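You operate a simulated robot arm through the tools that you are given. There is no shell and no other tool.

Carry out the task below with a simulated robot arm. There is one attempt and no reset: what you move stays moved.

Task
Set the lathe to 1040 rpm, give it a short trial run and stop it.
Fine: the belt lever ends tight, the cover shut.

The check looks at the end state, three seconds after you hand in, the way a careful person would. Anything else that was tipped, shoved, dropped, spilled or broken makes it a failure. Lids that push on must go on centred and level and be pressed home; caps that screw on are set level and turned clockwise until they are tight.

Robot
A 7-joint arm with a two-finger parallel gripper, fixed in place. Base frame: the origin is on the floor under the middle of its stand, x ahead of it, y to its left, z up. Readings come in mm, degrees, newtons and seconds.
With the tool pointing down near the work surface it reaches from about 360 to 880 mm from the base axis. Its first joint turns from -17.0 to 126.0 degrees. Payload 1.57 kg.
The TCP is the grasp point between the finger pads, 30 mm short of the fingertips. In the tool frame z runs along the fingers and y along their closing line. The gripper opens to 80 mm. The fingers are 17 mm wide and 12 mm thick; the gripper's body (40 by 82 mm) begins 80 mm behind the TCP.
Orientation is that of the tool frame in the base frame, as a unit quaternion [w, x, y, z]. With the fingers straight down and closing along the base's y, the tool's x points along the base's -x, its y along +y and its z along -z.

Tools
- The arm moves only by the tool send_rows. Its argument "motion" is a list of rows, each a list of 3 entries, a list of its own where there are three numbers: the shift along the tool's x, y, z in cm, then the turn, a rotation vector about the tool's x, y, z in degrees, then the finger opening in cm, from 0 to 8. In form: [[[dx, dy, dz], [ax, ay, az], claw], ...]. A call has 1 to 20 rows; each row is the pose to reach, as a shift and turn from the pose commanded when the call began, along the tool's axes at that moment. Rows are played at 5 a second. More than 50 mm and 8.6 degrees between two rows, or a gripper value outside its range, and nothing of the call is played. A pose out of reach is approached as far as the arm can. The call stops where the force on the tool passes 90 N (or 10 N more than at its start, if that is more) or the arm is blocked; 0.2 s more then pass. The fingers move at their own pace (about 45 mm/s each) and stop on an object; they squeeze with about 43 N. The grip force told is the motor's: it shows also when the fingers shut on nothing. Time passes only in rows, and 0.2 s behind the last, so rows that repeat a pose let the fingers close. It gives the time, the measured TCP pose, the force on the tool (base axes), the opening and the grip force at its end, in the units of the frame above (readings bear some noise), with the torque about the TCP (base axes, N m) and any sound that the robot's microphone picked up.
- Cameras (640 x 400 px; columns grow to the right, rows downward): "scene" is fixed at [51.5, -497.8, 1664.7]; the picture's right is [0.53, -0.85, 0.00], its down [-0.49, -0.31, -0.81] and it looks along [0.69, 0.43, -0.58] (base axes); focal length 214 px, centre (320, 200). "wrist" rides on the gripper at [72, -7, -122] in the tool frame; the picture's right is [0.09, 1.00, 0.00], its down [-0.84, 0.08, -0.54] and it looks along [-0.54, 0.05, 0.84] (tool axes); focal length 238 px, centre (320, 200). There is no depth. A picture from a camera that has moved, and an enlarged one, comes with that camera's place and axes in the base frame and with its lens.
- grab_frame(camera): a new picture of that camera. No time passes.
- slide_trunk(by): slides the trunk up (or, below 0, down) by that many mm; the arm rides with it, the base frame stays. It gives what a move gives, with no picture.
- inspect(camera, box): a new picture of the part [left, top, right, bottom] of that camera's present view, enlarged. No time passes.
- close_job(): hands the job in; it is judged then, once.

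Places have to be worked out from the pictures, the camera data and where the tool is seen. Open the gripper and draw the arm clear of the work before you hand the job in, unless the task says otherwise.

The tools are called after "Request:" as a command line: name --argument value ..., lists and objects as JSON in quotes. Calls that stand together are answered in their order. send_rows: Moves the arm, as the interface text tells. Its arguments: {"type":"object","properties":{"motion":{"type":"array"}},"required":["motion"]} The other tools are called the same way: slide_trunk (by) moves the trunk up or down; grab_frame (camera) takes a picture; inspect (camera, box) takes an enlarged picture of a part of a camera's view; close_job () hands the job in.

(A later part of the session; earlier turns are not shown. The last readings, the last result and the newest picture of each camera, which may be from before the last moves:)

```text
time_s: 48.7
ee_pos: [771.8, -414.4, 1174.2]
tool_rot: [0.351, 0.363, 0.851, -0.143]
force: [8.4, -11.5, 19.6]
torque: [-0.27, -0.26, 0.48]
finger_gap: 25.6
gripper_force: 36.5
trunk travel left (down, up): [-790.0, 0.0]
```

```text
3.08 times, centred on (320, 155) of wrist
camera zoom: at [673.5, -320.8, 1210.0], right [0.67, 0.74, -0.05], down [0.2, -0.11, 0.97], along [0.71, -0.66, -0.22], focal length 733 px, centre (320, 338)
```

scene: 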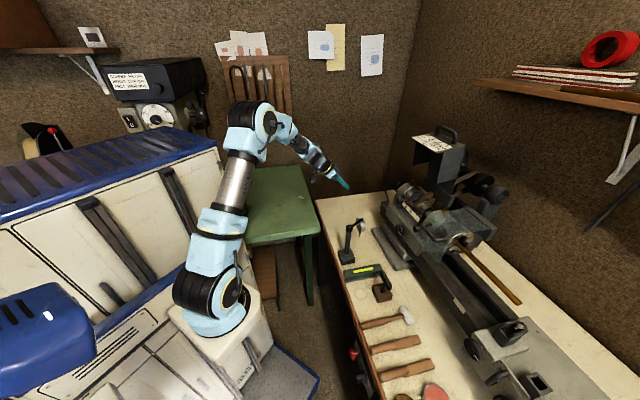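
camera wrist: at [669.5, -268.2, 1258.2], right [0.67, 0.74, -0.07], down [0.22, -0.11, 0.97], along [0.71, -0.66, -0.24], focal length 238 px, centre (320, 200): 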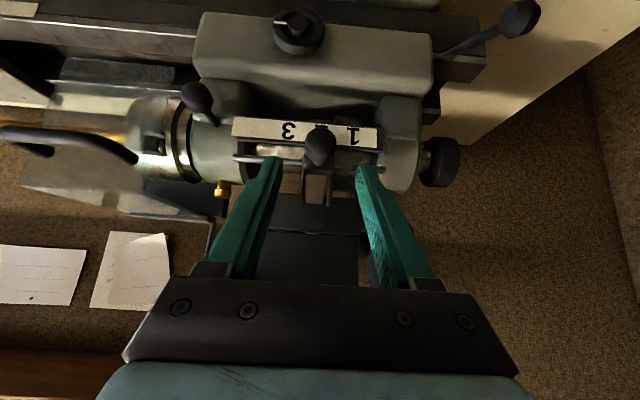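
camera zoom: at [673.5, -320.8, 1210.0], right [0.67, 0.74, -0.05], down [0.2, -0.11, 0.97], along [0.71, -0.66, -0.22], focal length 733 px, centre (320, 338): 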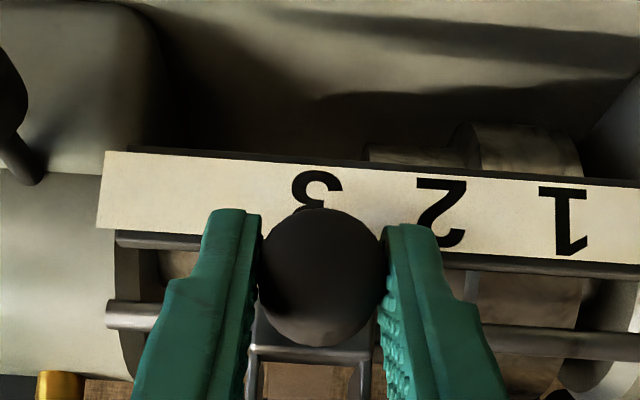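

The pointer now sits on 3 within about a millimetre. I'll release the knob and back off to confirm the fork and belt stay put.

Request:
send_rows --motion '[[[0, 0, 0], [0, 0, 0], 2.8], [[0, 0, 0], [0, 0, 0], 4], [[0, 0, 0], [0, 0, 0], 5], [[0, 0, -3], [0, 0, 0], 5], [[0, 0, -8], [0, 0, 0], 5], [[0, 0, -8], [0, 0, 0], 5]]'

Request:
inspect --camera "scene" --box '[390, 185, 430, 215]'

Request:
inspect --camera "wrist" --box '[220, 90, 420, 220]'

```text
time_s: 50.1
ee_pos: [735.0, -374.3, 1230.3]
tool_rot: [0.35, 0.364, 0.851, -0.145]
force: [-0.9, -0.1, -0.1]
torque: [0.06, 0.0, -0.02]
finger_gap: 50.0
gripper_force: 0.0
trunk travel left (down, up): [-790.0, 0.0]
```

```text
13.33 times, centred on (410, 200) of scene
camera zoom: at [51.5, -497.8, 1664.7], right [0.53, -0.85, 0.0], down [-0.49, -0.31, -0.81], along [0.69, 0.43, -0.58], focal length 2860 px, centre (-880, 200)
```

zoom: 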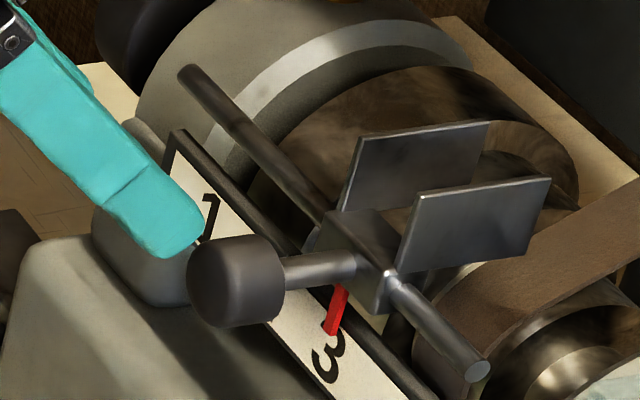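

```text
3.08 times, centred on (320, 155) of wrist
camera zoom: at [634.6, -279.9, 1266.9], right [0.67, 0.74, -0.06], down [0.2, -0.11, 0.97], along [0.71, -0.66, -0.22], focal length 733 px, centre (320, 338)
```

zoom: 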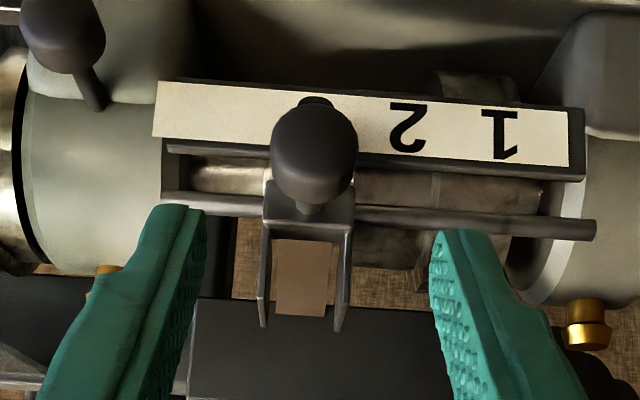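

The fork stays at 3 with the belt centred between its plates. Now I'll go to the lever, approaching from the front and below the knob with closed fingers and staying clear of the dial gauge.

Request:
send_rows --motion '[[[1.5, 3.3, -1.4], [0, 0, 0], 4], [[2.9, 6.7, -2.8], [0, 0, 0], 2], [[4.4, 10, -4.1], [0, 0, 0], 0], [[5.8, 13.4, -5.5], [0, 0, 0], 0], [[7.3, 16.7, -6.9], [0, 0, 0], 0], [[10.2, 16.7, -3.9], [0, 0, 0], 0], [[13.1, 16.6, -1], [0, 0, 0], 0], [[16.1, 16.6, 2], [0, 0, 0], 0], [[19, 16.5, 4.9], [0, 0, 0], 0], [[21.9, 16.5, 7.9], [0, 0, 0], 0], [[21.9, 16.5, 7.9], [0, 0, 0], 0]]'

Request:
inspect --camera "scene" --box '[330, 150, 430, 230]'

Request:
grab_frame --camera "wrist"

```text
time_s: 52.5
ee_pos: [783.4, -186.1, 1021.9]
tool_rot: [0.35, 0.364, 0.851, -0.143]
force: [0.6, -0.3, 0.7]
torque: [0.01, -0.05, 0.0]
finger_gap: 0.1
gripper_force: 21.6
trunk travel left (down, up): [-790.0, 0.0]
```

```text
5.00 times, centred on (380, 190) of scene
camera zoom: at [51.5, -497.8, 1664.7], right [0.53, -0.85, 0.0], down [-0.49, -0.31, -0.81], along [0.69, 0.43, -0.58], focal length 1072 px, centre (20, 250)
```

zoom: 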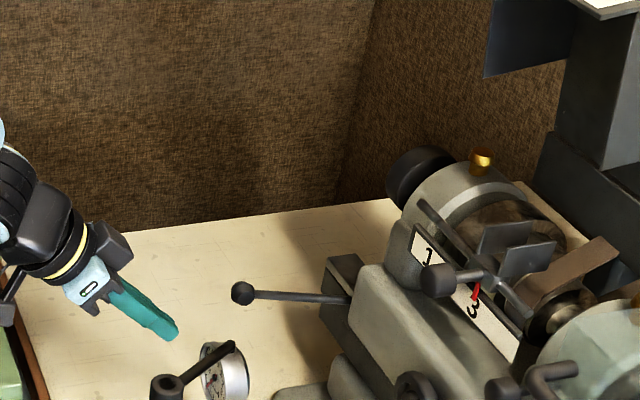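

```text
taken
camera wrist: at [684.1, -91.8, 1058.4], right [0.67, 0.74, -0.05], down [0.2, -0.11, 0.97], along [0.71, -0.66, -0.22], focal length 238 px, centre (320, 200)
```

wrist: 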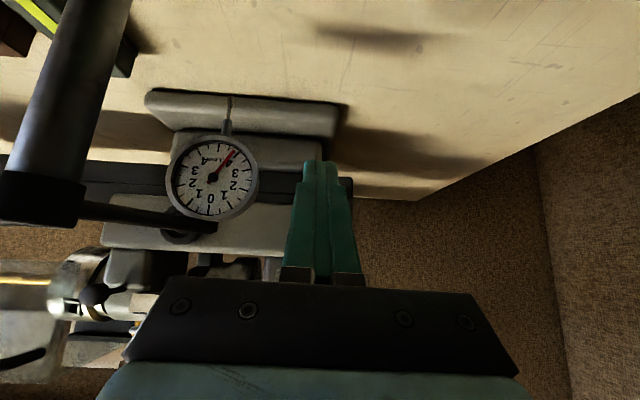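

The dial's right edge is around u 366, and my fingers will pass at u≈417, above it. I'll move in under the knob and lift the lever along its arc to about 45° first.

Request:
send_rows --motion '[[[-2.2, 0.3, 2.1], [0, 0, 0], 0], [[-4.5, 0.5, 4.2], [0, 0, 0], 0], [[-5.7, 0.5, 4.5], [0, 0, 0], 0], [[-7.4, 0.5, 3.3], [0, 0, 0], 0], [[-9.3, 0.5, 2.4], [0, 0, 0], 0], [[-11.3, 0.5, 1.8], [0, 0, 0], 0], [[-13.4, 0.5, 1.6], [0, 0, 0], 0], [[-13.4, 0.5, 1.6], [0, 0, 0], 0]]'

Request:
inspect --camera "scene" --box '[330, 150, 430, 230]'

Request:
inspect --camera "wrist" --box '[240, 80, 400, 220]'

```text
time_s: 54.3
ee_pos: [861.3, -260.3, 1105.2]
tool_rot: [0.35, 0.364, 0.851, -0.144]
force: [-0.5, 0.1, 0.1]
torque: [0.01, 0.0, 0.03]
finger_gap: 0.0
gripper_force: 21.7
trunk travel left (down, up): [-790.0, 0.0]
```

```text
5.00 times, centred on (380, 190) of scene
camera zoom: at [51.5, -497.8, 1664.7], right [0.53, -0.85, 0.0], down [-0.49, -0.31, -0.81], along [0.69, 0.43, -0.58], focal length 1072 px, centre (20, 250)
```

zoom: 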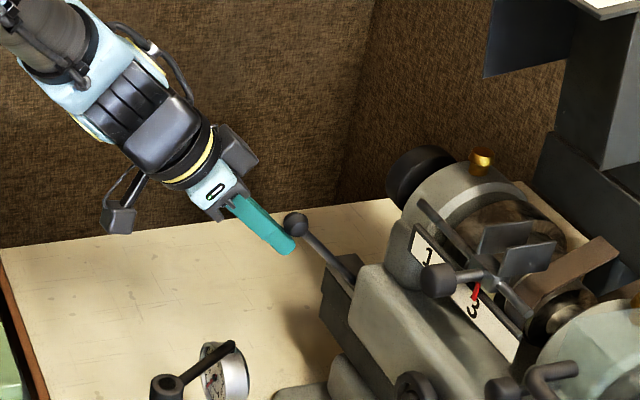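

```text
2.86 times, centred on (320, 150) of wrist
camera zoom: at [761.9, -166.0, 1140.7], right [0.67, 0.74, -0.06], down [0.2, -0.11, 0.97], along [0.71, -0.66, -0.22], focal length 681 px, centre (320, 343)
```

zoom: 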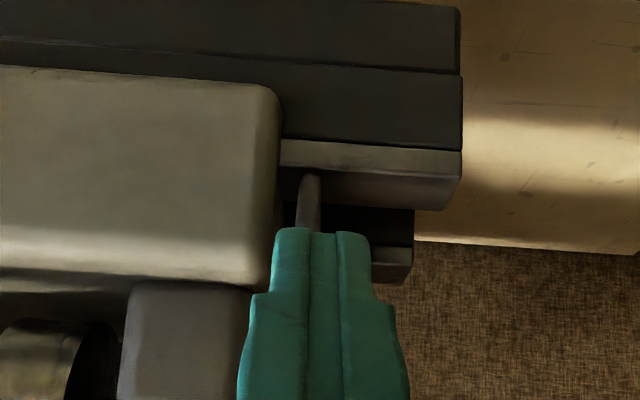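

The lever is following. I'll continue to its original angle and feel for the stop.

Request:
send_rows --motion '[[[-1.0, 0, 0.1], [0, 0, 0], 0], [[-2.0, 0, 0.2], [0, 0, 0], 0], [[-3.0, 0, 0.45], [0, 0, 0], 0], [[-4.0, 0, 0.7], [0, 0, 0], 0], [[-4.5, 0, 0.9], [0, 0, 0], 0], [[-5.0, 0, 1.1], [0, 0, 0], 0], [[-5.0, 0, 1.1], [0, 0, 0], 0]]'

Request:
inspect --camera "scene" --box '[350, 150, 430, 220]'

```text
time_s: 55.9
ee_pos: [891.4, -290.9, 1130.3]
tool_rot: [0.349, 0.364, 0.851, -0.144]
force: [-1.7, 0.8, -1.0]
torque: [-0.02, 0.03, 0.0]
finger_gap: 0.0
gripper_force: 21.3
trunk travel left (down, up): [-790.0, 0.0]
```

```text
5.71 times, centred on (390, 185) of scene
camera zoom: at [51.5, -497.8, 1664.7], right [0.53, -0.85, 0.0], down [-0.49, -0.31, -0.81], along [0.69, 0.43, -0.58], focal length 1226 px, centre (-80, 286)
```

zoom: 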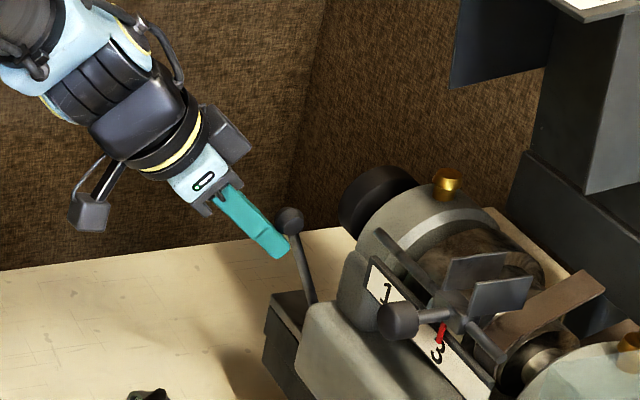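

The knob is back at about its original spot. I'll push a few millimetres more to press it firmly against its stop.

Request:
send_rows --motion '[[[-0.3, 0, 0.15], [0, 0, 0], 0], [[-0.6, 0, 0.3], [0, 0, 0], 0], [[-0.9, 0, 0.45], [0, 0, 0], 0], [[-0.9, 0, 0.45], [0, 0, 0], 0]]'

Request:
inspect --camera "scene" --box '[350, 150, 430, 220]'

```text
time_s: 56.9
ee_pos: [894.2, -292.3, 1130.1]
tool_rot: [0.345, 0.362, 0.854, -0.143]
force: [-44.6, 38.1, -16.9]
torque: [0.42, 1.22, -0.58]
finger_gap: 0.1
gripper_force: 21.5
trunk travel left (down, up): [-790.0, 0.0]
```

```text
5.71 times, centred on (390, 185) of scene
camera zoom: at [51.5, -497.8, 1664.7], right [0.53, -0.85, 0.0], down [-0.49, -0.31, -0.81], along [0.69, 0.43, -0.58], focal length 1226 px, centre (-80, 286)
```

zoom: 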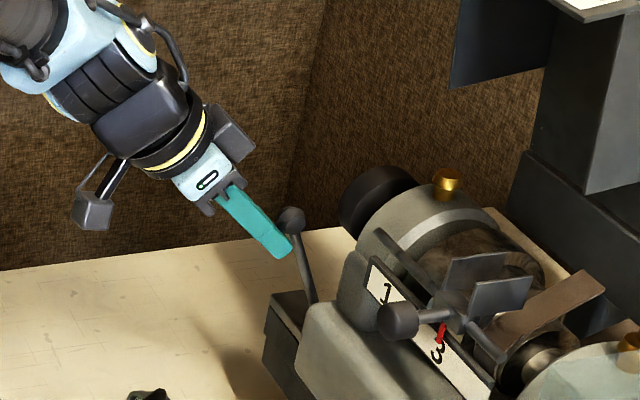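

The lever is hard against its stop (60 N) at its original tight angle. I'll back away, rise and move over the open cover's front panel to close it by pushing near the panel's free edge.

Request:
send_rows --motion '[[[1.0, 0, -0.5], [0, 0, 0], 0], [[1.5, 0, -4], [0, 0, 0], 0], [[1.5, 0, -8], [0, 0, 0], 0], [[1.5, 0, -12], [0, 0, 0], 0], [[-1.7, 0, -15.3], [0, 0, 0], 0], [[-4.9, 0.1, -18.5], [0, 0, 0], 0], [[-8.1, 0.1, -21.8], [0, 0, 0], 0], [[-11.3, 0.2, -25], [0, 0, 0], 0], [[-14.5, 0.2, -28.3], [0, 0, 0], 0], [[-17.8, 0.3, -31.6], [0, 0, 0], 0], [[-19.4, -2.6, -29.5], [0, 0, 0], 0], [[-21, -5.5, -27.4], [0, 0, 0], 0], [[-22.6, -8.4, -25.3], [0, 0, 0], 0], [[-24.2, -11.3, -23.2], [0, 0, 0], 0], [[-25.8, -14.1, -21.1], [0, 0, 0], 0], [[-25.8, -14.1, -21.1], [0, 0, 0], 0]]'

Request:
grab_frame --camera "wrist"

Request:
inspect --camera "scene" --box '[360, 110, 480, 220]'

```text
time_s: 60.3
ee_pos: [820.5, -425.3, 1465.0]
tool_rot: [0.35, 0.363, 0.852, -0.143]
force: [-0.4, -0.3, 0.4]
torque: [0.01, 0.03, 0.01]
finger_gap: 0.0
gripper_force: 21.2
trunk travel left (down, up): [-790.0, 0.0]
```

```text
taken
camera wrist: at [720.0, -330.7, 1500.8], right [0.67, 0.74, -0.06], down [0.2, -0.11, 0.97], along [0.71, -0.66, -0.22], focal length 238 px, centre (320, 200)
```

wrist: 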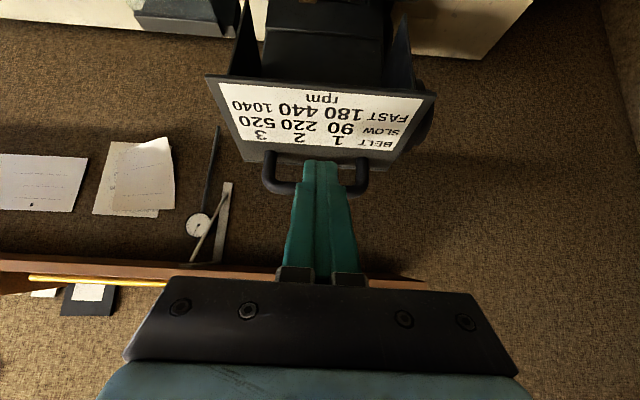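

```text
3.64 times, centred on (420, 165) of scene
camera zoom: at [51.5, -497.8, 1664.7], right [0.53, -0.85, 0.0], down [-0.49, -0.31, -0.81], along [0.69, 0.43, -0.58], focal length 780 px, centre (-44, 327)
```

zoom: 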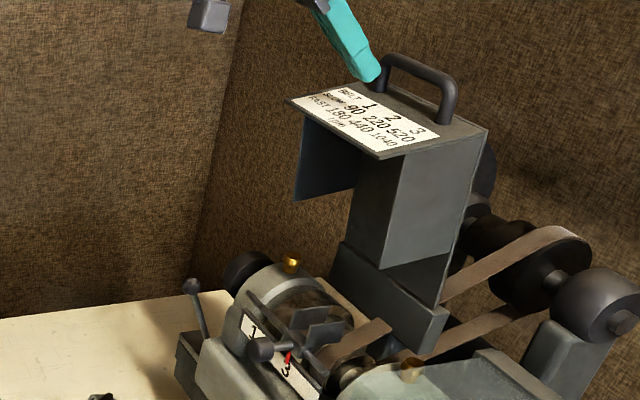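

The fingertips are just above the panel. I'll push down near its free edge and follow the arc as the cover swings shut, to about half closed.

Request:
send_rows --motion '[[[1.9, 0, 1.2], [0, 0, 0], 0], [[3.9, -0.1, 2.45], [0, 0, 0], 0], [[5.5, -0.1, 2.1], [0, 0, 0], 0], [[7.2, -0.2, 1.8], [0, 0, 0], 0], [[8.9, -0.2, 1.6], [0, 0, 0], 0], [[10.6, -0.3, 1.7], [0, 0, 0], 0], [[12.3, -0.3, 1.85], [0, 0, 0], 0], [[14, -0.4, 2.1], [0, 0, 0], 0], [[14, -0.4, 2.1], [0, 0, 0], 0]]'

Request:
inspect --camera "scene" --box '[350, 110, 470, 220]'

Request:
grab_frame --camera "wrist"

```text
time_s: 62.3
ee_pos: [757.6, -365.5, 1349.5]
tool_rot: [0.349, 0.363, 0.852, -0.143]
force: [0.2, 0.6, 0.8]
torque: [0.04, -0.01, -0.01]
finger_gap: 0.1
gripper_force: 21.4
trunk travel left (down, up): [-790.0, 0.0]
```

```text
3.64 times, centred on (410, 165) of scene
camera zoom: at [51.5, -497.8, 1664.7], right [0.53, -0.85, 0.0], down [-0.49, -0.31, -0.81], along [0.69, 0.43, -0.58], focal length 780 px, centre (-7, 327)
```

zoom: 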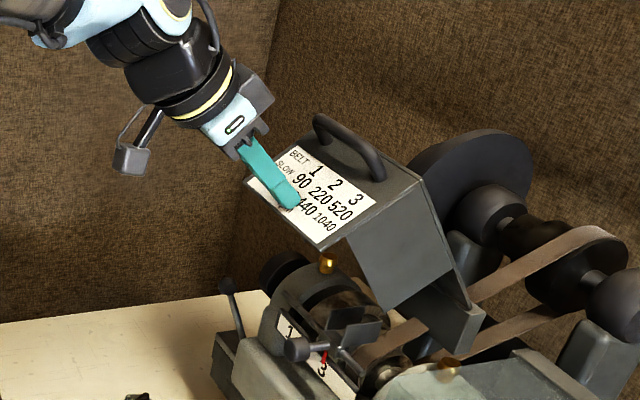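

```text
taken
camera wrist: at [658.8, -271.4, 1387.0], right [0.67, 0.74, -0.06], down [0.2, -0.11, 0.97], along [0.71, -0.66, -0.22], focal length 238 px, centre (320, 200)
```

wrist: 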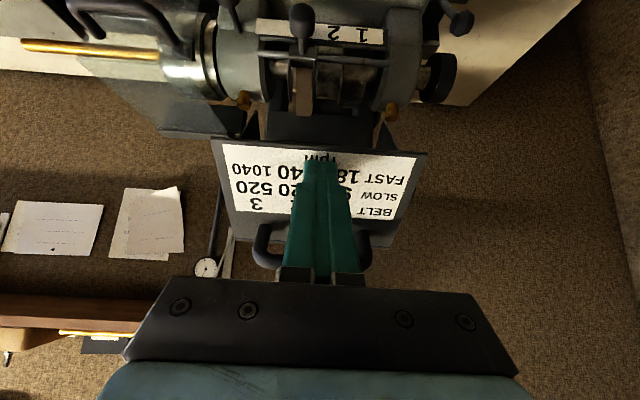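

The cover follows at about 60°. I'll continue closing to nearly shut, flattening the tool pitch as it comes down.

Request:
send_rows --motion '[[[2.3, 0, 0.8], [0, 0, 0], 0], [[4.5, -0.1, 1.7], [0, 0, 0], 0], [[6.9, -0.1, 3.2], [0, -5, 0], 0], [[9.2, -0.2, 4.7], [0, -10, 0], 0], [[11.1, -0.2, 6.7], [0, -15, 0], 0], [[13, -0.3, 8.75], [0, -20, 0], 0], [[13.9, -0.3, 10.3], [0, -22.5, 0], 0], [[14.8, -0.3, 11.9], [0, -25, 0], 0], [[14.8, -0.3, 11.9], [0, -25, 0], 0]]'

Request:
inspect --camera "scene" --box '[350, 140, 470, 230]'

Request:
grab_frame --camera "wrist"

```text
time_s: 64.3
ee_pos: [741.7, -348.8, 1161.8]
tool_rot: [0.525, 0.324, 0.756, -0.219]
force: [-7.6, 6.9, -3.2]
torque: [0.1, 0.05, -0.01]
finger_gap: 0.0
gripper_force: 21.2
trunk travel left (down, up): [-790.0, 0.0]
```

```text
4.44 times, centred on (410, 185) of scene
camera zoom: at [51.5, -497.8, 1664.7], right [0.53, -0.85, 0.0], down [-0.49, -0.31, -0.81], along [0.69, 0.43, -0.58], focal length 953 px, centre (-80, 267)
```

zoom: 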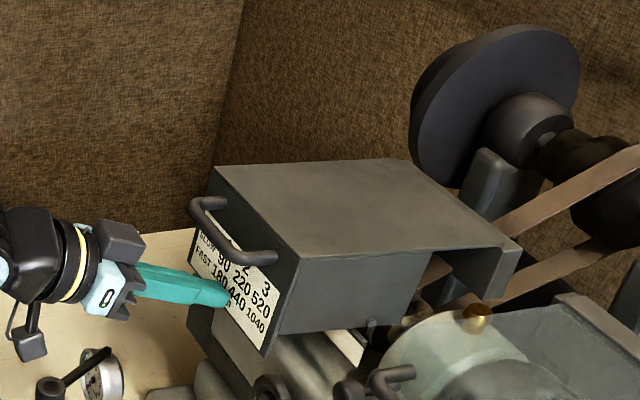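

```text
taken
camera wrist: at [640.8, -252.4, 1137.9], right [0.69, 0.72, -0.08], down [-0.1, 0.2, 0.97], along [0.71, -0.67, 0.21], focal length 238 px, centre (320, 200)
```

wrist: 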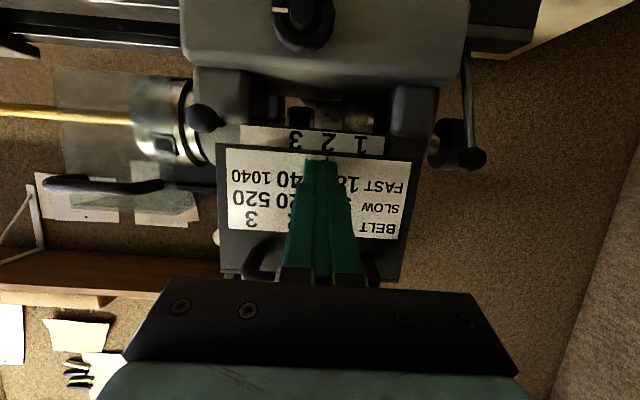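

The cover is within a few degrees of shut. I'll push the last bit home.

Request:
send_rows --motion '[[[0.4, 0, 0.5], [0, 0, 0], 0], [[0.8, 0, 1.0], [0, 0, 0], 0], [[1.2, 0, 1.5], [0, 0, 0], 0], [[1.4, 0, 1.9], [0, 0, 0], 0], [[1.4, 0, 1.9], [0, 0, 0], 0]]'

Request:
inspect --camera "scene" --box '[350, 140, 470, 230]'

```text
time_s: 65.6
ee_pos: [746.2, -352.0, 1145.4]
tool_rot: [0.526, 0.322, 0.757, -0.217]
force: [-52.2, 35.9, 25.3]
torque: [-0.34, -0.52, -0.34]
finger_gap: 0.0
gripper_force: 21.6
trunk travel left (down, up): [-790.0, 0.0]
stopped in row 5: the force on the tool passed its limit at 91 N (the readings are from after the stop); the commanded pose is now the measured one
```

```text
4.44 times, centred on (410, 185) of scene
camera zoom: at [51.5, -497.8, 1664.7], right [0.53, -0.85, 0.0], down [-0.49, -0.31, -0.81], along [0.69, 0.43, -0.58], focal length 953 px, centre (-80, 267)
```

zoom: 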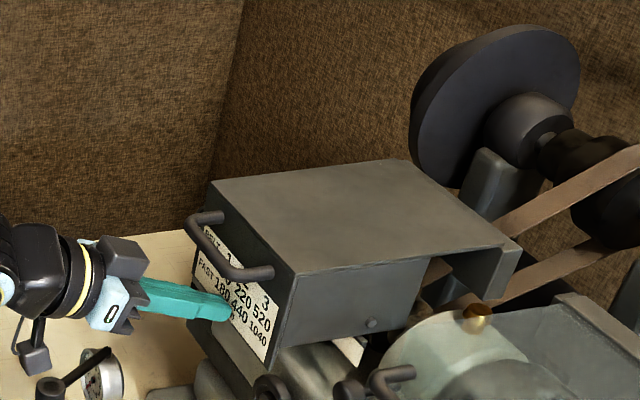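

The push reached the force limit. I'll ease off and compare with the initial closed picture at the same zoom.

Request:
send_rows --motion '[[[0, 0, -1.5], [0, 0, 0], 0], [[0, 0, -4], [0, 0, 0], 0], [[0, 0, -4], [0, 0, 0], 0]]'

Request:
inspect --camera "scene" --box '[375, 175, 455, 225]'

Request:
inspect --camera "scene" --box '[360, 140, 520, 240]'

```text
time_s: 66.4
ee_pos: [724.3, -331.9, 1157.1]
tool_rot: [0.526, 0.323, 0.756, -0.219]
force: [0.5, -0.4, 0.6]
torque: [0.02, -0.01, -0.02]
finger_gap: 0.0
gripper_force: 21.2
trunk travel left (down, up): [-790.0, 0.0]
```

```text
8.00 times, centred on (415, 200) of scene
camera zoom: at [51.5, -497.8, 1664.7], right [0.53, -0.85, 0.0], down [-0.49, -0.31, -0.81], along [0.69, 0.43, -0.58], focal length 1716 px, centre (-440, 200)
```

zoom: 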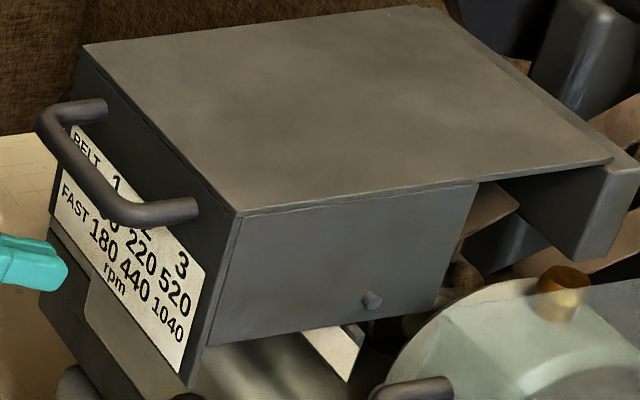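

```text
4.00 times, centred on (440, 190) of scene
camera zoom: at [51.5, -497.8, 1664.7], right [0.53, -0.85, 0.0], down [-0.49, -0.31, -0.81], along [0.69, 0.43, -0.58], focal length 858 px, centre (-160, 240)
```

zoom: 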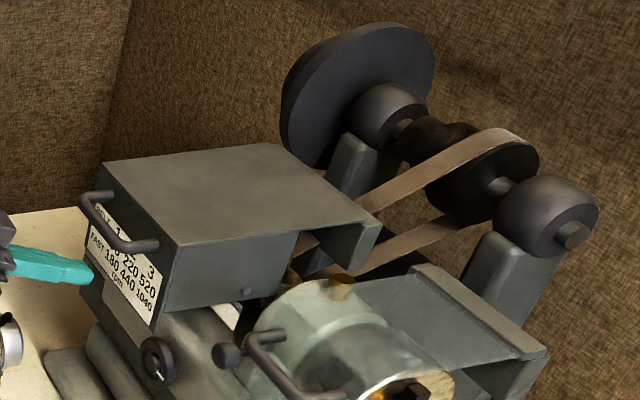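

The cover is back exactly where it started, fully shut, and the belt runs on step 3. Next I'll retreat and move toward the switch box on the bench front for a look, since it hangs below the bench edge near (340, -460).

Request:
send_rows --motion '[[[0.3, -0.1, -3.9], [0, 4, 0], 0], [[0.6, -0.2, -7.8], [0, 8, 0], 0], [[0.9, -0.3, -11.7], [0, 12, 0], 0], [[1.2, -0.4, -15.6], [0, 16, 0], 0], [[2.0, -3.4, -17.9], [0, 20, 0], 0], [[2.9, -6.4, -20.1], [0, 24, 0], 0], [[3.7, -9.4, -22.4], [0, 28, 0], 0], [[4.5, -12.5, -24.6], [0, 30, 0], 0], [[6.4, -16.2, -24.9], [0, 30, 0], 0], [[8.2, -19.9, -25.2], [0, 30, 0], 0], [[10.1, -23.6, -25.4], [0, 30, 0], 0], [[10.1, -23.6, -25.4], [0, 30, 0], 0]]'

Request:
grab_frame --camera "scene"

Request:
grab_frame --camera "wrist"

```text
time_s: 69.0
ee_pos: [452.0, -344.5, 1234.7]
tool_rot: [0.312, 0.367, 0.867, -0.127]
force: [0.6, -0.6, 0.3]
torque: [-0.02, -0.03, 0.01]
finger_gap: 0.0
gripper_force: 20.8
out of reach, approached as far as the arm can: row 7, 8, 9, 10, 11, 12
trunk travel left (down, up): [-790.0, 0.0]
```

```text
taken
```

scene: 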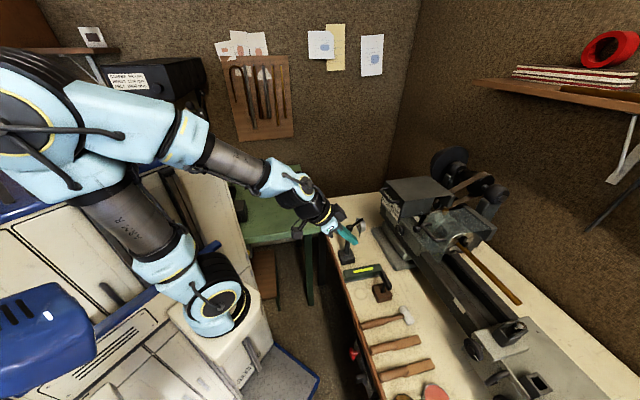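

```text
taken
camera wrist: at [354.9, -253.9, 1283.3], right [0.67, 0.75, -0.05], down [0.26, -0.17, 0.95], along [0.7, -0.64, -0.31], focal length 238 px, centre (320, 200)
```

wrist: 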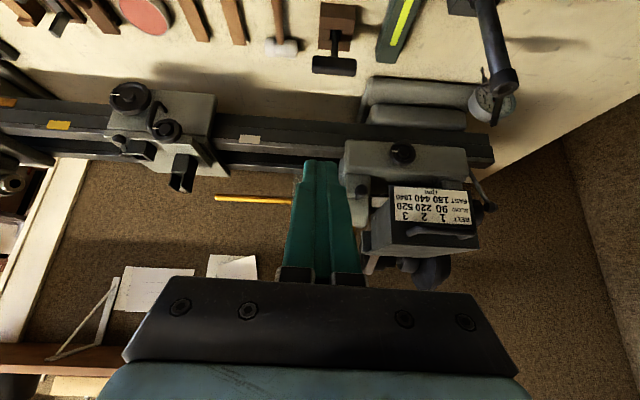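

The arm couldn't reach that pose because the pitched wrist would be too close to the base axis. Pointing the tool down puts the wrist farther out, so I'll rotate toward vertical and lift a little.

Request:
send_rows --motion '[[[-1.7, 0.3, -0.8], [0, 6.5, 0], 0], [[-3.4, 0.6, -1.5], [0, 13, 0], 0], [[-5.1, 1.0, -2.3], [0, 19.5, 0], 0], [[-6.8, 1.3, -3.0], [0, 26, 0], 0], [[-8.5, 1.6, -3.8], [0, 32.5, 0], 0], [[-10.2, 2.0, -4.5], [0, 39, 0], 0], [[-10.2, 2.0, -4.5], [0, 39, 0], 0]]'

Request:
grab_frame --camera "scene"

```text
time_s: 70.6
ee_pos: [500.4, -369.6, 1335.3]
tool_rot: [0.004, 0.389, 0.921, 0.003]
force: [-0.3, 0.0, -0.5]
torque: [0.02, 0.0, 0.03]
finger_gap: 0.0
gripper_force: 21.4
trunk travel left (down, up): [-790.0, 0.0]
```

```text
taken
```

scene: 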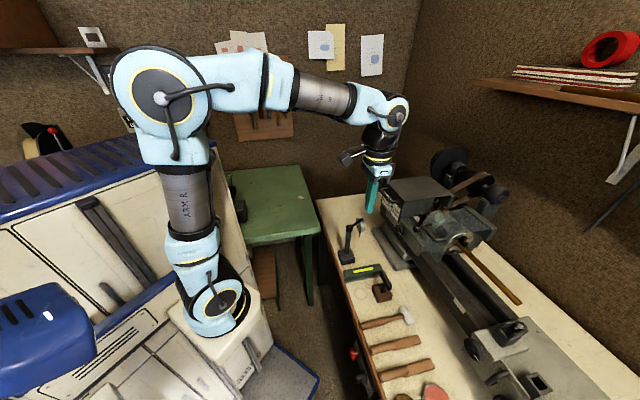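

The tool points down now and is reachable. I'll move toward the switch box in front of the bench edge, staying high for now.

Request:
send_rows --motion '[[[1.6, -2.6, 2], [0, 0, 0], 0], [[3.2, -5.2, 4], [0, 0, 0], 0], [[4.8, -7.8, 6], [0, 0, 0], 0], [[6.9, -10.1, 7.5], [0, 0, 0], 0], [[9.1, -12.4, 9], [0, 0, 0], 0], [[11.2, -14.7, 10], [0, 0, 0], 0], [[11.2, -14.7, 10], [0, 0, 0], 0]]'

Request:
grab_frame --camera "scene"

Request:
grab_frame --camera "wrist"

```text
time_s: 72.2
ee_pos: [317.7, -391.8, 1232.7]
tool_rot: [0.004, 0.39, 0.921, 0.002]
force: [-0.2, -0.4, 0.1]
torque: [-0.01, 0.02, -0.04]
finger_gap: 0.0
gripper_force: 21.3
trunk travel left (down, up): [-790.0, 0.0]
```

```text
taken
```

scene: 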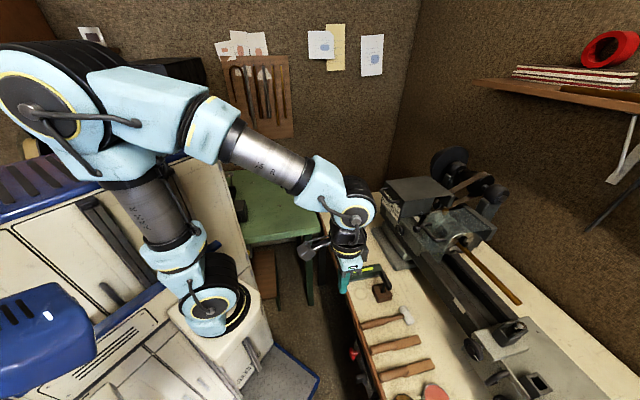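

```text
taken
camera wrist: at [262.3, -344.4, 1353.8], right [0.65, 0.76, 0.01], down [0.63, -0.55, 0.55], along [0.42, -0.35, -0.84], focal length 238 px, centre (320, 200)
```

wrist: 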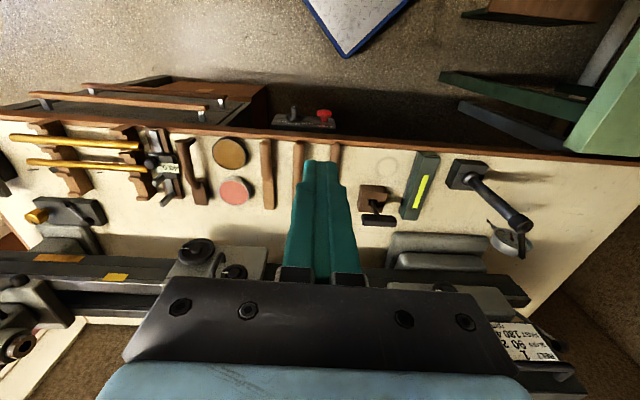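

Reached, and the switch box is visible at the bench front. I'll zoom in on it.

Request:
inspect --camera "wrist" --box '[265, 95, 345, 140]'

Request:
inspect --camera "scene" --box '[340, 335, 390, 395]'

```text
8.00 times, centred on (305, 118) of wrist
camera zoom: at [262.3, -344.4, 1353.8], right [0.65, 0.76, 0.01], down [0.63, -0.55, 0.55], along [0.42, -0.35, -0.84], focal length 1907 px, centre (440, 860)
```

zoom: 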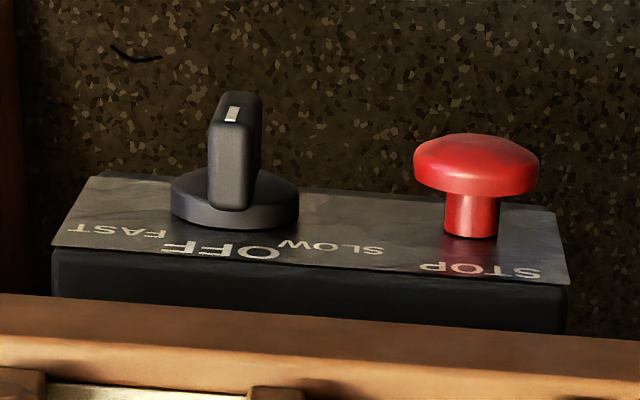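

```text
6.67 times, centred on (365, 365) of scene
camera zoom: at [51.5, -497.8, 1664.7], right [0.53, -0.85, 0.0], down [-0.49, -0.31, -0.81], along [0.69, 0.43, -0.58], focal length 1430 px, centre (20, -900)
```

zoom: 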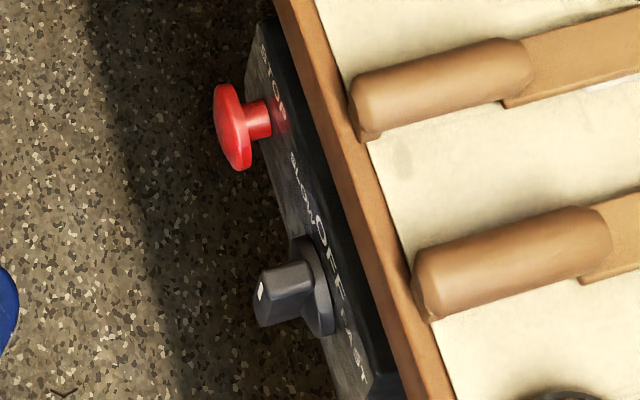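

The labels read SLOW–OFF–FAST as the operator sees them, with the knob at OFF. The knob comes out near n 564, u -113, z 733 and STOP near u -37. I'll lower the tool for a closer, more accurate view.

Request:
send_rows --motion '[[[0, 0, 4], [0, 0, 0], 0], [[0.2, 0, 8], [0, 0, 0], 0], [[0.5, 0, 12], [0, 0, 0], 0], [[0.8, 0, 16], [0, 0, 0], 0], [[1, 0, 20], [0, 0, 0], 0], [[1, 0, 24], [0, 0, 0], 0], [[1, 0, 28], [0, 0, 0], 0], [[1, 0, 28], [0, 0, 0], 0]]'

Request:
grab_frame --camera "wrist"

Request:
grab_frame --camera "scene"

```text
time_s: 74.0
ee_pos: [314.1, -385.0, 952.6]
tool_rot: [0.004, 0.389, 0.921, 0.002]
force: [0.7, 0.5, 0.9]
torque: [0.0, 0.01, -0.01]
finger_gap: 0.1
gripper_force: 21.6
trunk travel left (down, up): [-790.0, 0.0]
```

```text
taken
camera wrist: at [257.5, -337.2, 1074.1], right [0.65, 0.76, 0.01], down [0.63, -0.55, 0.55], along [0.42, -0.35, -0.84], focal length 238 px, centre (320, 200)
```

wrist: 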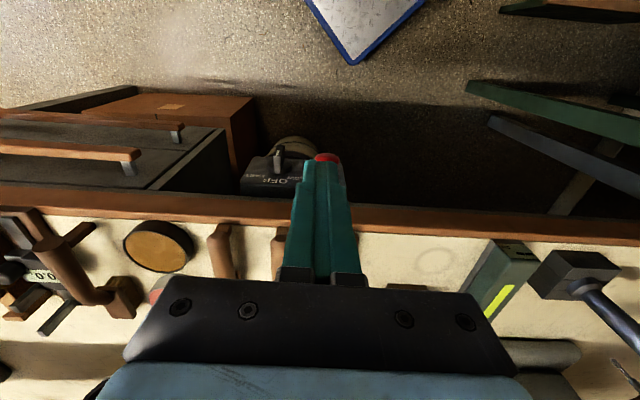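

```text
taken
```

scene: 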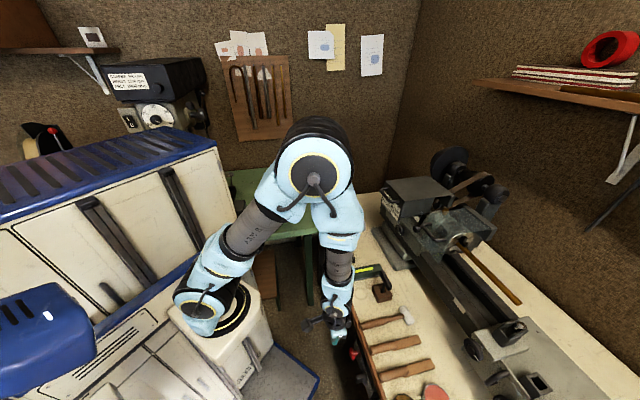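

Reach is fine at this height. I'll zoom in on the switch box.

Request:
inspect --camera "wrist" --box '[225, 125, 355, 215]'

Request:
inspect --camera "scene" --box '[325, 325, 385, 395]'

```text
4.44 times, centred on (290, 170) of wrist
camera zoom: at [257.5, -337.2, 1074.1], right [0.65, 0.76, 0.01], down [0.63, -0.55, 0.55], along [0.42, -0.35, -0.84], focal length 1059 px, centre (453, 333)
```

zoom: 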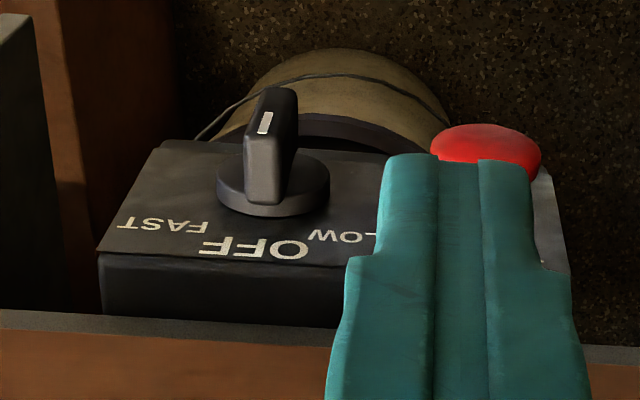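

```text
5.71 times, centred on (355, 360) of scene
camera zoom: at [51.5, -497.8, 1664.7], right [0.53, -0.85, 0.0], down [-0.49, -0.31, -0.81], along [0.69, 0.43, -0.58], focal length 1226 px, centre (120, -714)
```

zoom: 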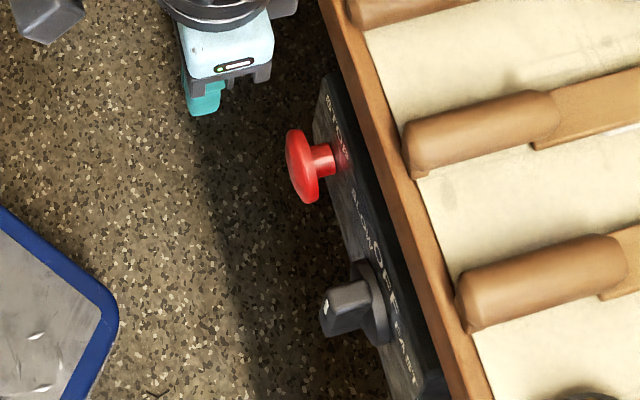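

The triangulation is consistent: the white mark on top of the knob bar is at (n 561, u -114, z 729), the box face at n 596, FAST about 45° clockwise, and STOP at about (n 568, u -37, z 720). I'll come in between knob and STOP with closed fingers tilted 25°, stopping above first.

Request:
send_rows --motion '[[[-1.2, -0.7, 3.1], [0, -6.5, 0], 0], [[-2.4, -1.3, 6.1], [0, -13, 0], 0], [[-3.5, -2.0, 9.2], [0, -19, 0], 0], [[-4.7, -2.6, 12.3], [0, -25, 0], 0], [[-4.7, -2.6, 12.3], [0, -25, 0], 0]]'

Request:
inspect --camera "wrist" --box '[200, 80, 440, 220]'

Request:
inspect --camera "scene" --box '[325, 325, 385, 395]'

```text
time_s: 75.2
ee_pos: [328.9, -435.7, 830.3]
tool_rot: [0.205, 0.38, 0.898, -0.081]
force: [0.1, 0.4, 0.8]
torque: [0.0, 0.01, -0.03]
finger_gap: 0.0
gripper_force: 22.0
out of reach, approached as far as the arm can: row 2
trunk travel left (down, up): [-790.0, 0.0]
```

```text
2.67 times, centred on (320, 150) of wrist
camera zoom: at [242.3, -355.4, 908.5], right [0.66, 0.75, -0.03], down [0.41, -0.33, 0.85], along [0.63, -0.57, -0.53], focal length 636 px, centre (320, 333)
```

zoom: 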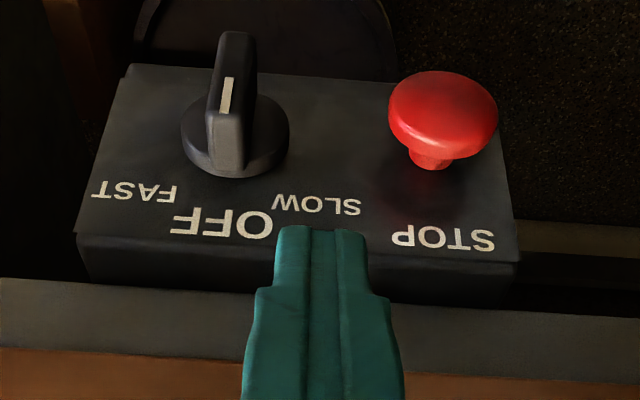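

```text
5.71 times, centred on (355, 360) of scene
camera zoom: at [51.5, -497.8, 1664.7], right [0.53, -0.85, 0.0], down [-0.49, -0.31, -0.81], along [0.69, 0.43, -0.58], focal length 1226 px, centre (120, -714)
```

zoom: 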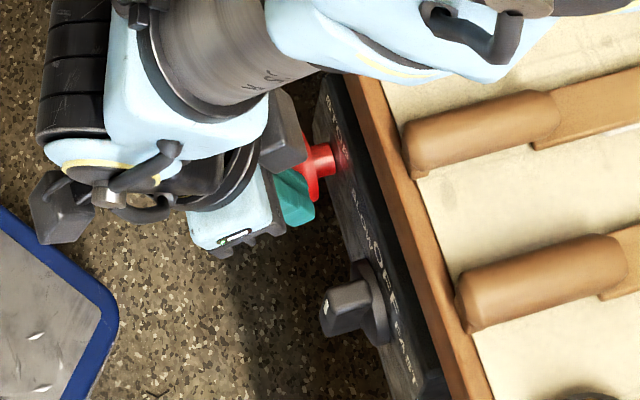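

That's a clear view: knob at OFF, finger column between knob and STOP. I'll descend so the fingertips sit beside the top of the knob bar.

Request:
send_rows --motion '[[[0.4, 0, 2.5], [0, 0, 0], 0], [[0.8, -0.1, 5.0], [0, 0, 0], 0], [[1.2, -0.1, 7.5], [0, 0, 0], 0], [[1.2, -0.1, 7.5], [0, 0, 0], 0]]'

Request:
inspect --camera "wrist" --box '[200, 80, 440, 220]'

Request:
inspect --camera "scene" --box '[325, 325, 385, 395]'

```text
time_s: 76.2
ee_pos: [344.5, -450.3, 755.9]
tool_rot: [0.204, 0.382, 0.898, -0.082]
force: [-0.1, -0.9, -0.3]
torque: [-0.02, 0.0, -0.03]
finger_gap: 0.0
gripper_force: 21.3
trunk travel left (down, up): [-790.0, 0.0]
```

```text
2.67 times, centred on (320, 150) of wrist
camera zoom: at [257.5, -371.1, 835.3], right [0.66, 0.75, -0.03], down [0.42, -0.33, 0.85], along [0.63, -0.57, -0.53], focal length 636 px, centre (320, 333)
```

zoom: 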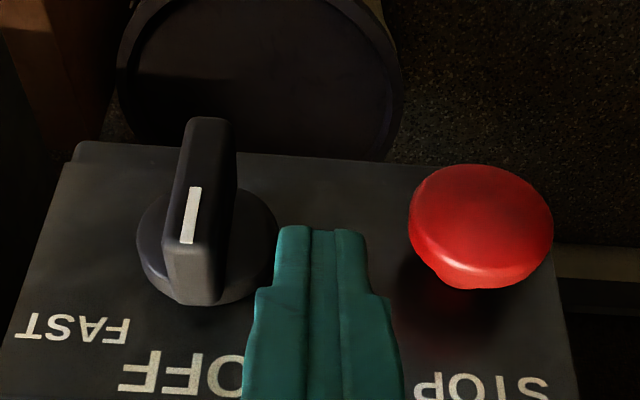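

```text
5.71 times, centred on (355, 360) of scene
camera zoom: at [51.5, -497.8, 1664.7], right [0.53, -0.85, 0.0], down [-0.49, -0.31, -0.81], along [0.69, 0.43, -0.58], focal length 1226 px, centre (120, -714)
```

zoom: 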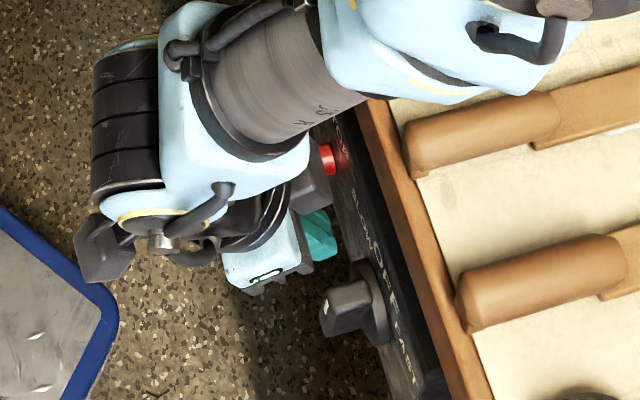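

The fingertips are beside the bar, a few millimetres high. I'll lower 5 mm and push toward -u, watching the force and listening for the motor.

Request:
send_rows --motion '[[[0.2, 0, 0.5], [0, 0, 0], 0], [[0.2, -0.6, 0.5], [0, 0, 0], 0], [[0.2, -1.1, 0.5], [0, 0, 0], 0], [[0.2, -1.4, 0.5], [0, 0, 0], 0], [[0.2, -1.7, 0.5], [0, 0, 0], 0]]'

Request:
inspect --camera "wrist" --box '[200, 80, 440, 220]'

```text
time_s: 77.4
ee_pos: [334.3, -462.2, 751.3]
tool_rot: [0.205, 0.38, 0.899, -0.08]
force: [5.5, 5.1, 2.2]
torque: [0.11, -0.13, 0.12]
finger_gap: 0.0
gripper_force: 21.1
trunk travel left (down, up): [-790.0, 0.0]
```

```text
2.67 times, centred on (320, 150) of wrist
camera zoom: at [246.3, -382.8, 830.4], right [0.65, 0.76, -0.03], down [0.42, -0.33, 0.85], along [0.63, -0.57, -0.53], focal length 636 px, centre (320, 333)
```

zoom: 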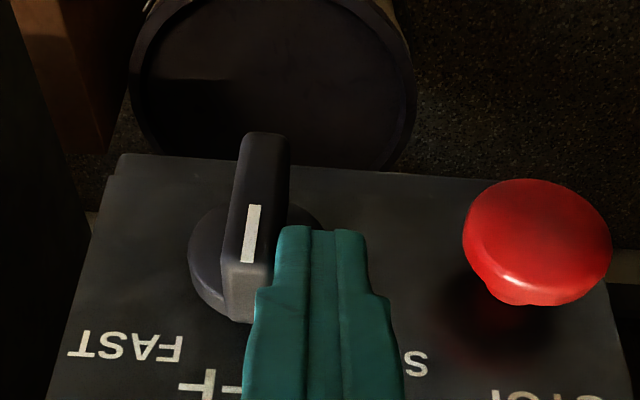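

Contact has started at about 7 N. I'll continue pushing a few millimetres.

Request:
send_rows --motion '[[[0, -0.3, 0], [0, 0, 0], 0], [[0, -0.6, 0], [0, 0, 0], 0], [[0, -0.6, 0], [0, 0, 0], 0]]'

Request:
inspect --camera "wrist" --box '[200, 80, 440, 220]'

```text
time_s: 78.2
ee_pos: [328.1, -468.3, 753.0]
tool_rot: [0.205, 0.381, 0.898, -0.083]
force: [5.9, 10.3, 37.4]
torque: [-0.13, -0.09, 0.06]
finger_gap: 0.0
gripper_force: 20.8
trunk travel left (down, up): [-790.0, 0.0]
```

```text
2.67 times, centred on (320, 150) of wrist
camera zoom: at [241.1, -387.5, 831.6], right [0.66, 0.75, -0.03], down [0.41, -0.32, 0.85], along [0.63, -0.57, -0.52], focal length 636 px, centre (320, 333)
```

zoom: 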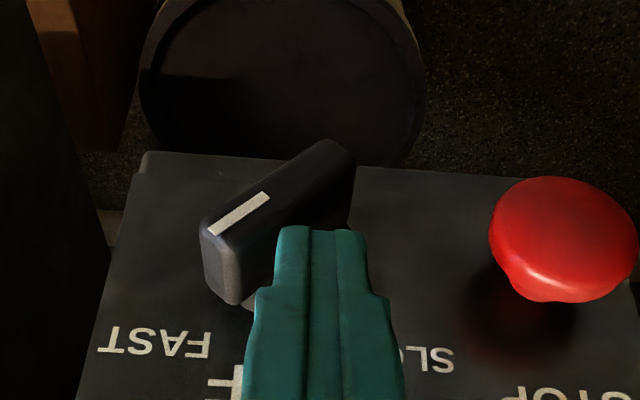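

The pointer is now at 45°, on FAST. I'll hold for a moment and look at the chuck and pulleys to see whether the spindle turns.

Request:
inspect --camera "scene" --box '[420, 190, 500, 250]'

Request:
send_rows --motion '[[[0, 0.1, -0.1], [0, 0, 0], 0], [[0, 0.1, -0.1], [0, 0, 0], 0]]'

Request:
inspect --camera "scene" --box '[420, 190, 500, 250]'

Request:
inspect --camera "wrist" --box '[200, 80, 440, 220]'

```text
6.67 times, centred on (460, 220) of scene
camera zoom: at [51.5, -497.8, 1664.7], right [0.53, -0.85, 0.0], down [-0.49, -0.31, -0.81], along [0.69, 0.43, -0.58], focal length 1430 px, centre (-613, 67)
```

zoom: 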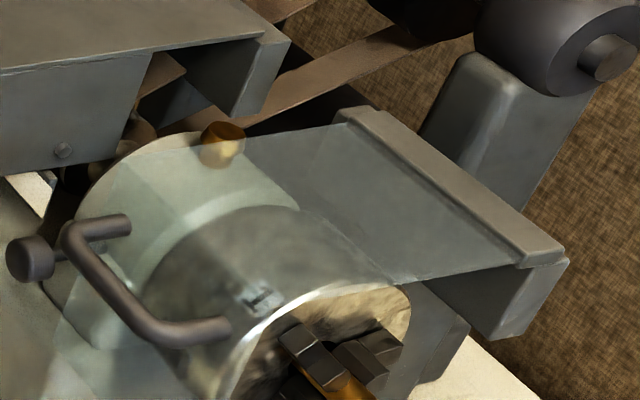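

```text
time_s: 78.8
ee_pos: [328.7, -467.1, 752.5]
tool_rot: [0.204, 0.381, 0.898, -0.083]
force: [6.6, 0.1, 25.9]
torque: [-0.3, -0.14, 0.07]
finger_gap: 0.1
gripper_force: 21.3
trunk travel left (down, up): [-790.0, 0.0]
```

```text
6.67 times, centred on (460, 220) of scene
camera zoom: at [51.5, -497.8, 1664.7], right [0.53, -0.85, 0.0], down [-0.49, -0.31, -0.81], along [0.69, 0.43, -0.58], focal length 1430 px, centre (-613, 67)
```

zoom: 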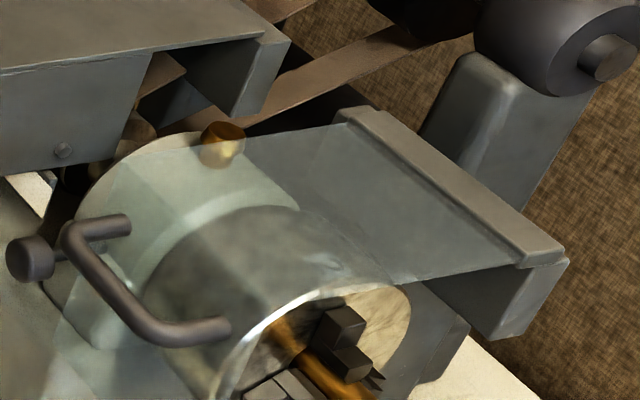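

```text
2.67 times, centred on (320, 150) of wrist
camera zoom: at [241.6, -387.2, 831.4], right [0.66, 0.75, -0.03], down [0.41, -0.32, 0.85], along [0.63, -0.57, -0.53], focal length 636 px, centre (320, 333)
```

zoom: 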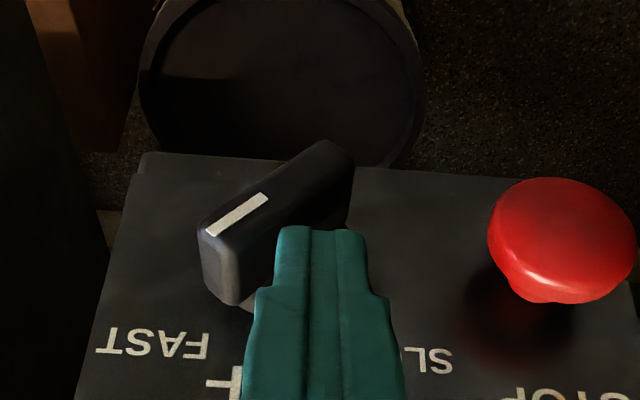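

The chuck jaws have moved between frames, so the spindle is turning in FAST on belt 3. I'll let it run briefly while I back off and move in front of the STOP button.

Request:
send_rows --motion '[[[1.6, 0.2, -1.3], [0, 0, 0], 0], [[3.2, 0.4, -2.6], [0, 0, 0], 0], [[3.2, 2.5, -2.6], [0, 0, 0], 0], [[3.2, 4.5, -2.6], [0, 0, 0], 0], [[3.2, 6.5, -2.6], [0, 0, 0], 0], [[2.75, 6.5, -0.5], [0, 0, 0], 0]]'

Request:
inspect --camera "wrist" --box '[200, 80, 440, 220]'

Request:
inspect --camera "scene" --box '[420, 190, 500, 250]'

```text
time_s: 80.2
ee_pos: [355.9, -400.8, 745.2]
tool_rot: [0.204, 0.381, 0.898, -0.082]
force: [-0.5, 0.3, -0.3]
torque: [0.0, 0.02, 0.01]
finger_gap: 0.0
gripper_force: 22.2
trunk travel left (down, up): [-790.0, 0.0]
```

```text
2.67 times, centred on (320, 150) of wrist
camera zoom: at [269.2, -322.0, 824.7], right [0.66, 0.75, -0.03], down [0.42, -0.33, 0.85], along [0.63, -0.57, -0.53], focal length 636 px, centre (320, 333)
```

zoom: 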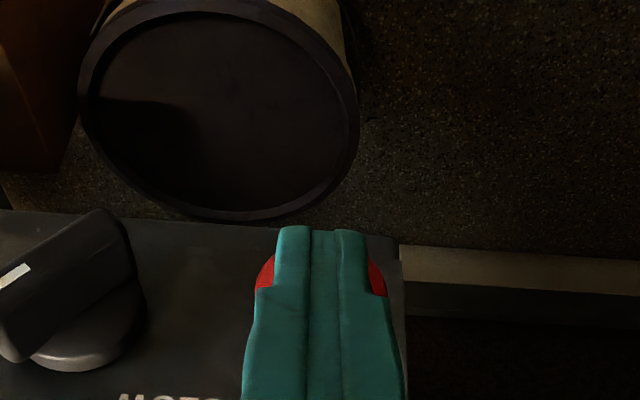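

```text
6.67 times, centred on (460, 220) of scene
camera zoom: at [51.5, -497.8, 1664.7], right [0.53, -0.85, 0.0], down [-0.49, -0.31, -0.81], along [0.69, 0.43, -0.58], focal length 1430 px, centre (-613, 67)
```

zoom: 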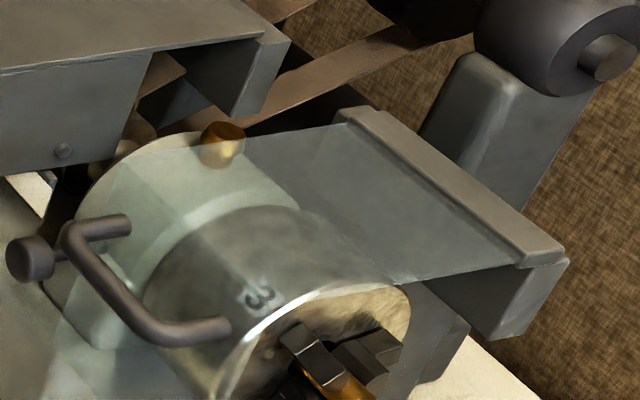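

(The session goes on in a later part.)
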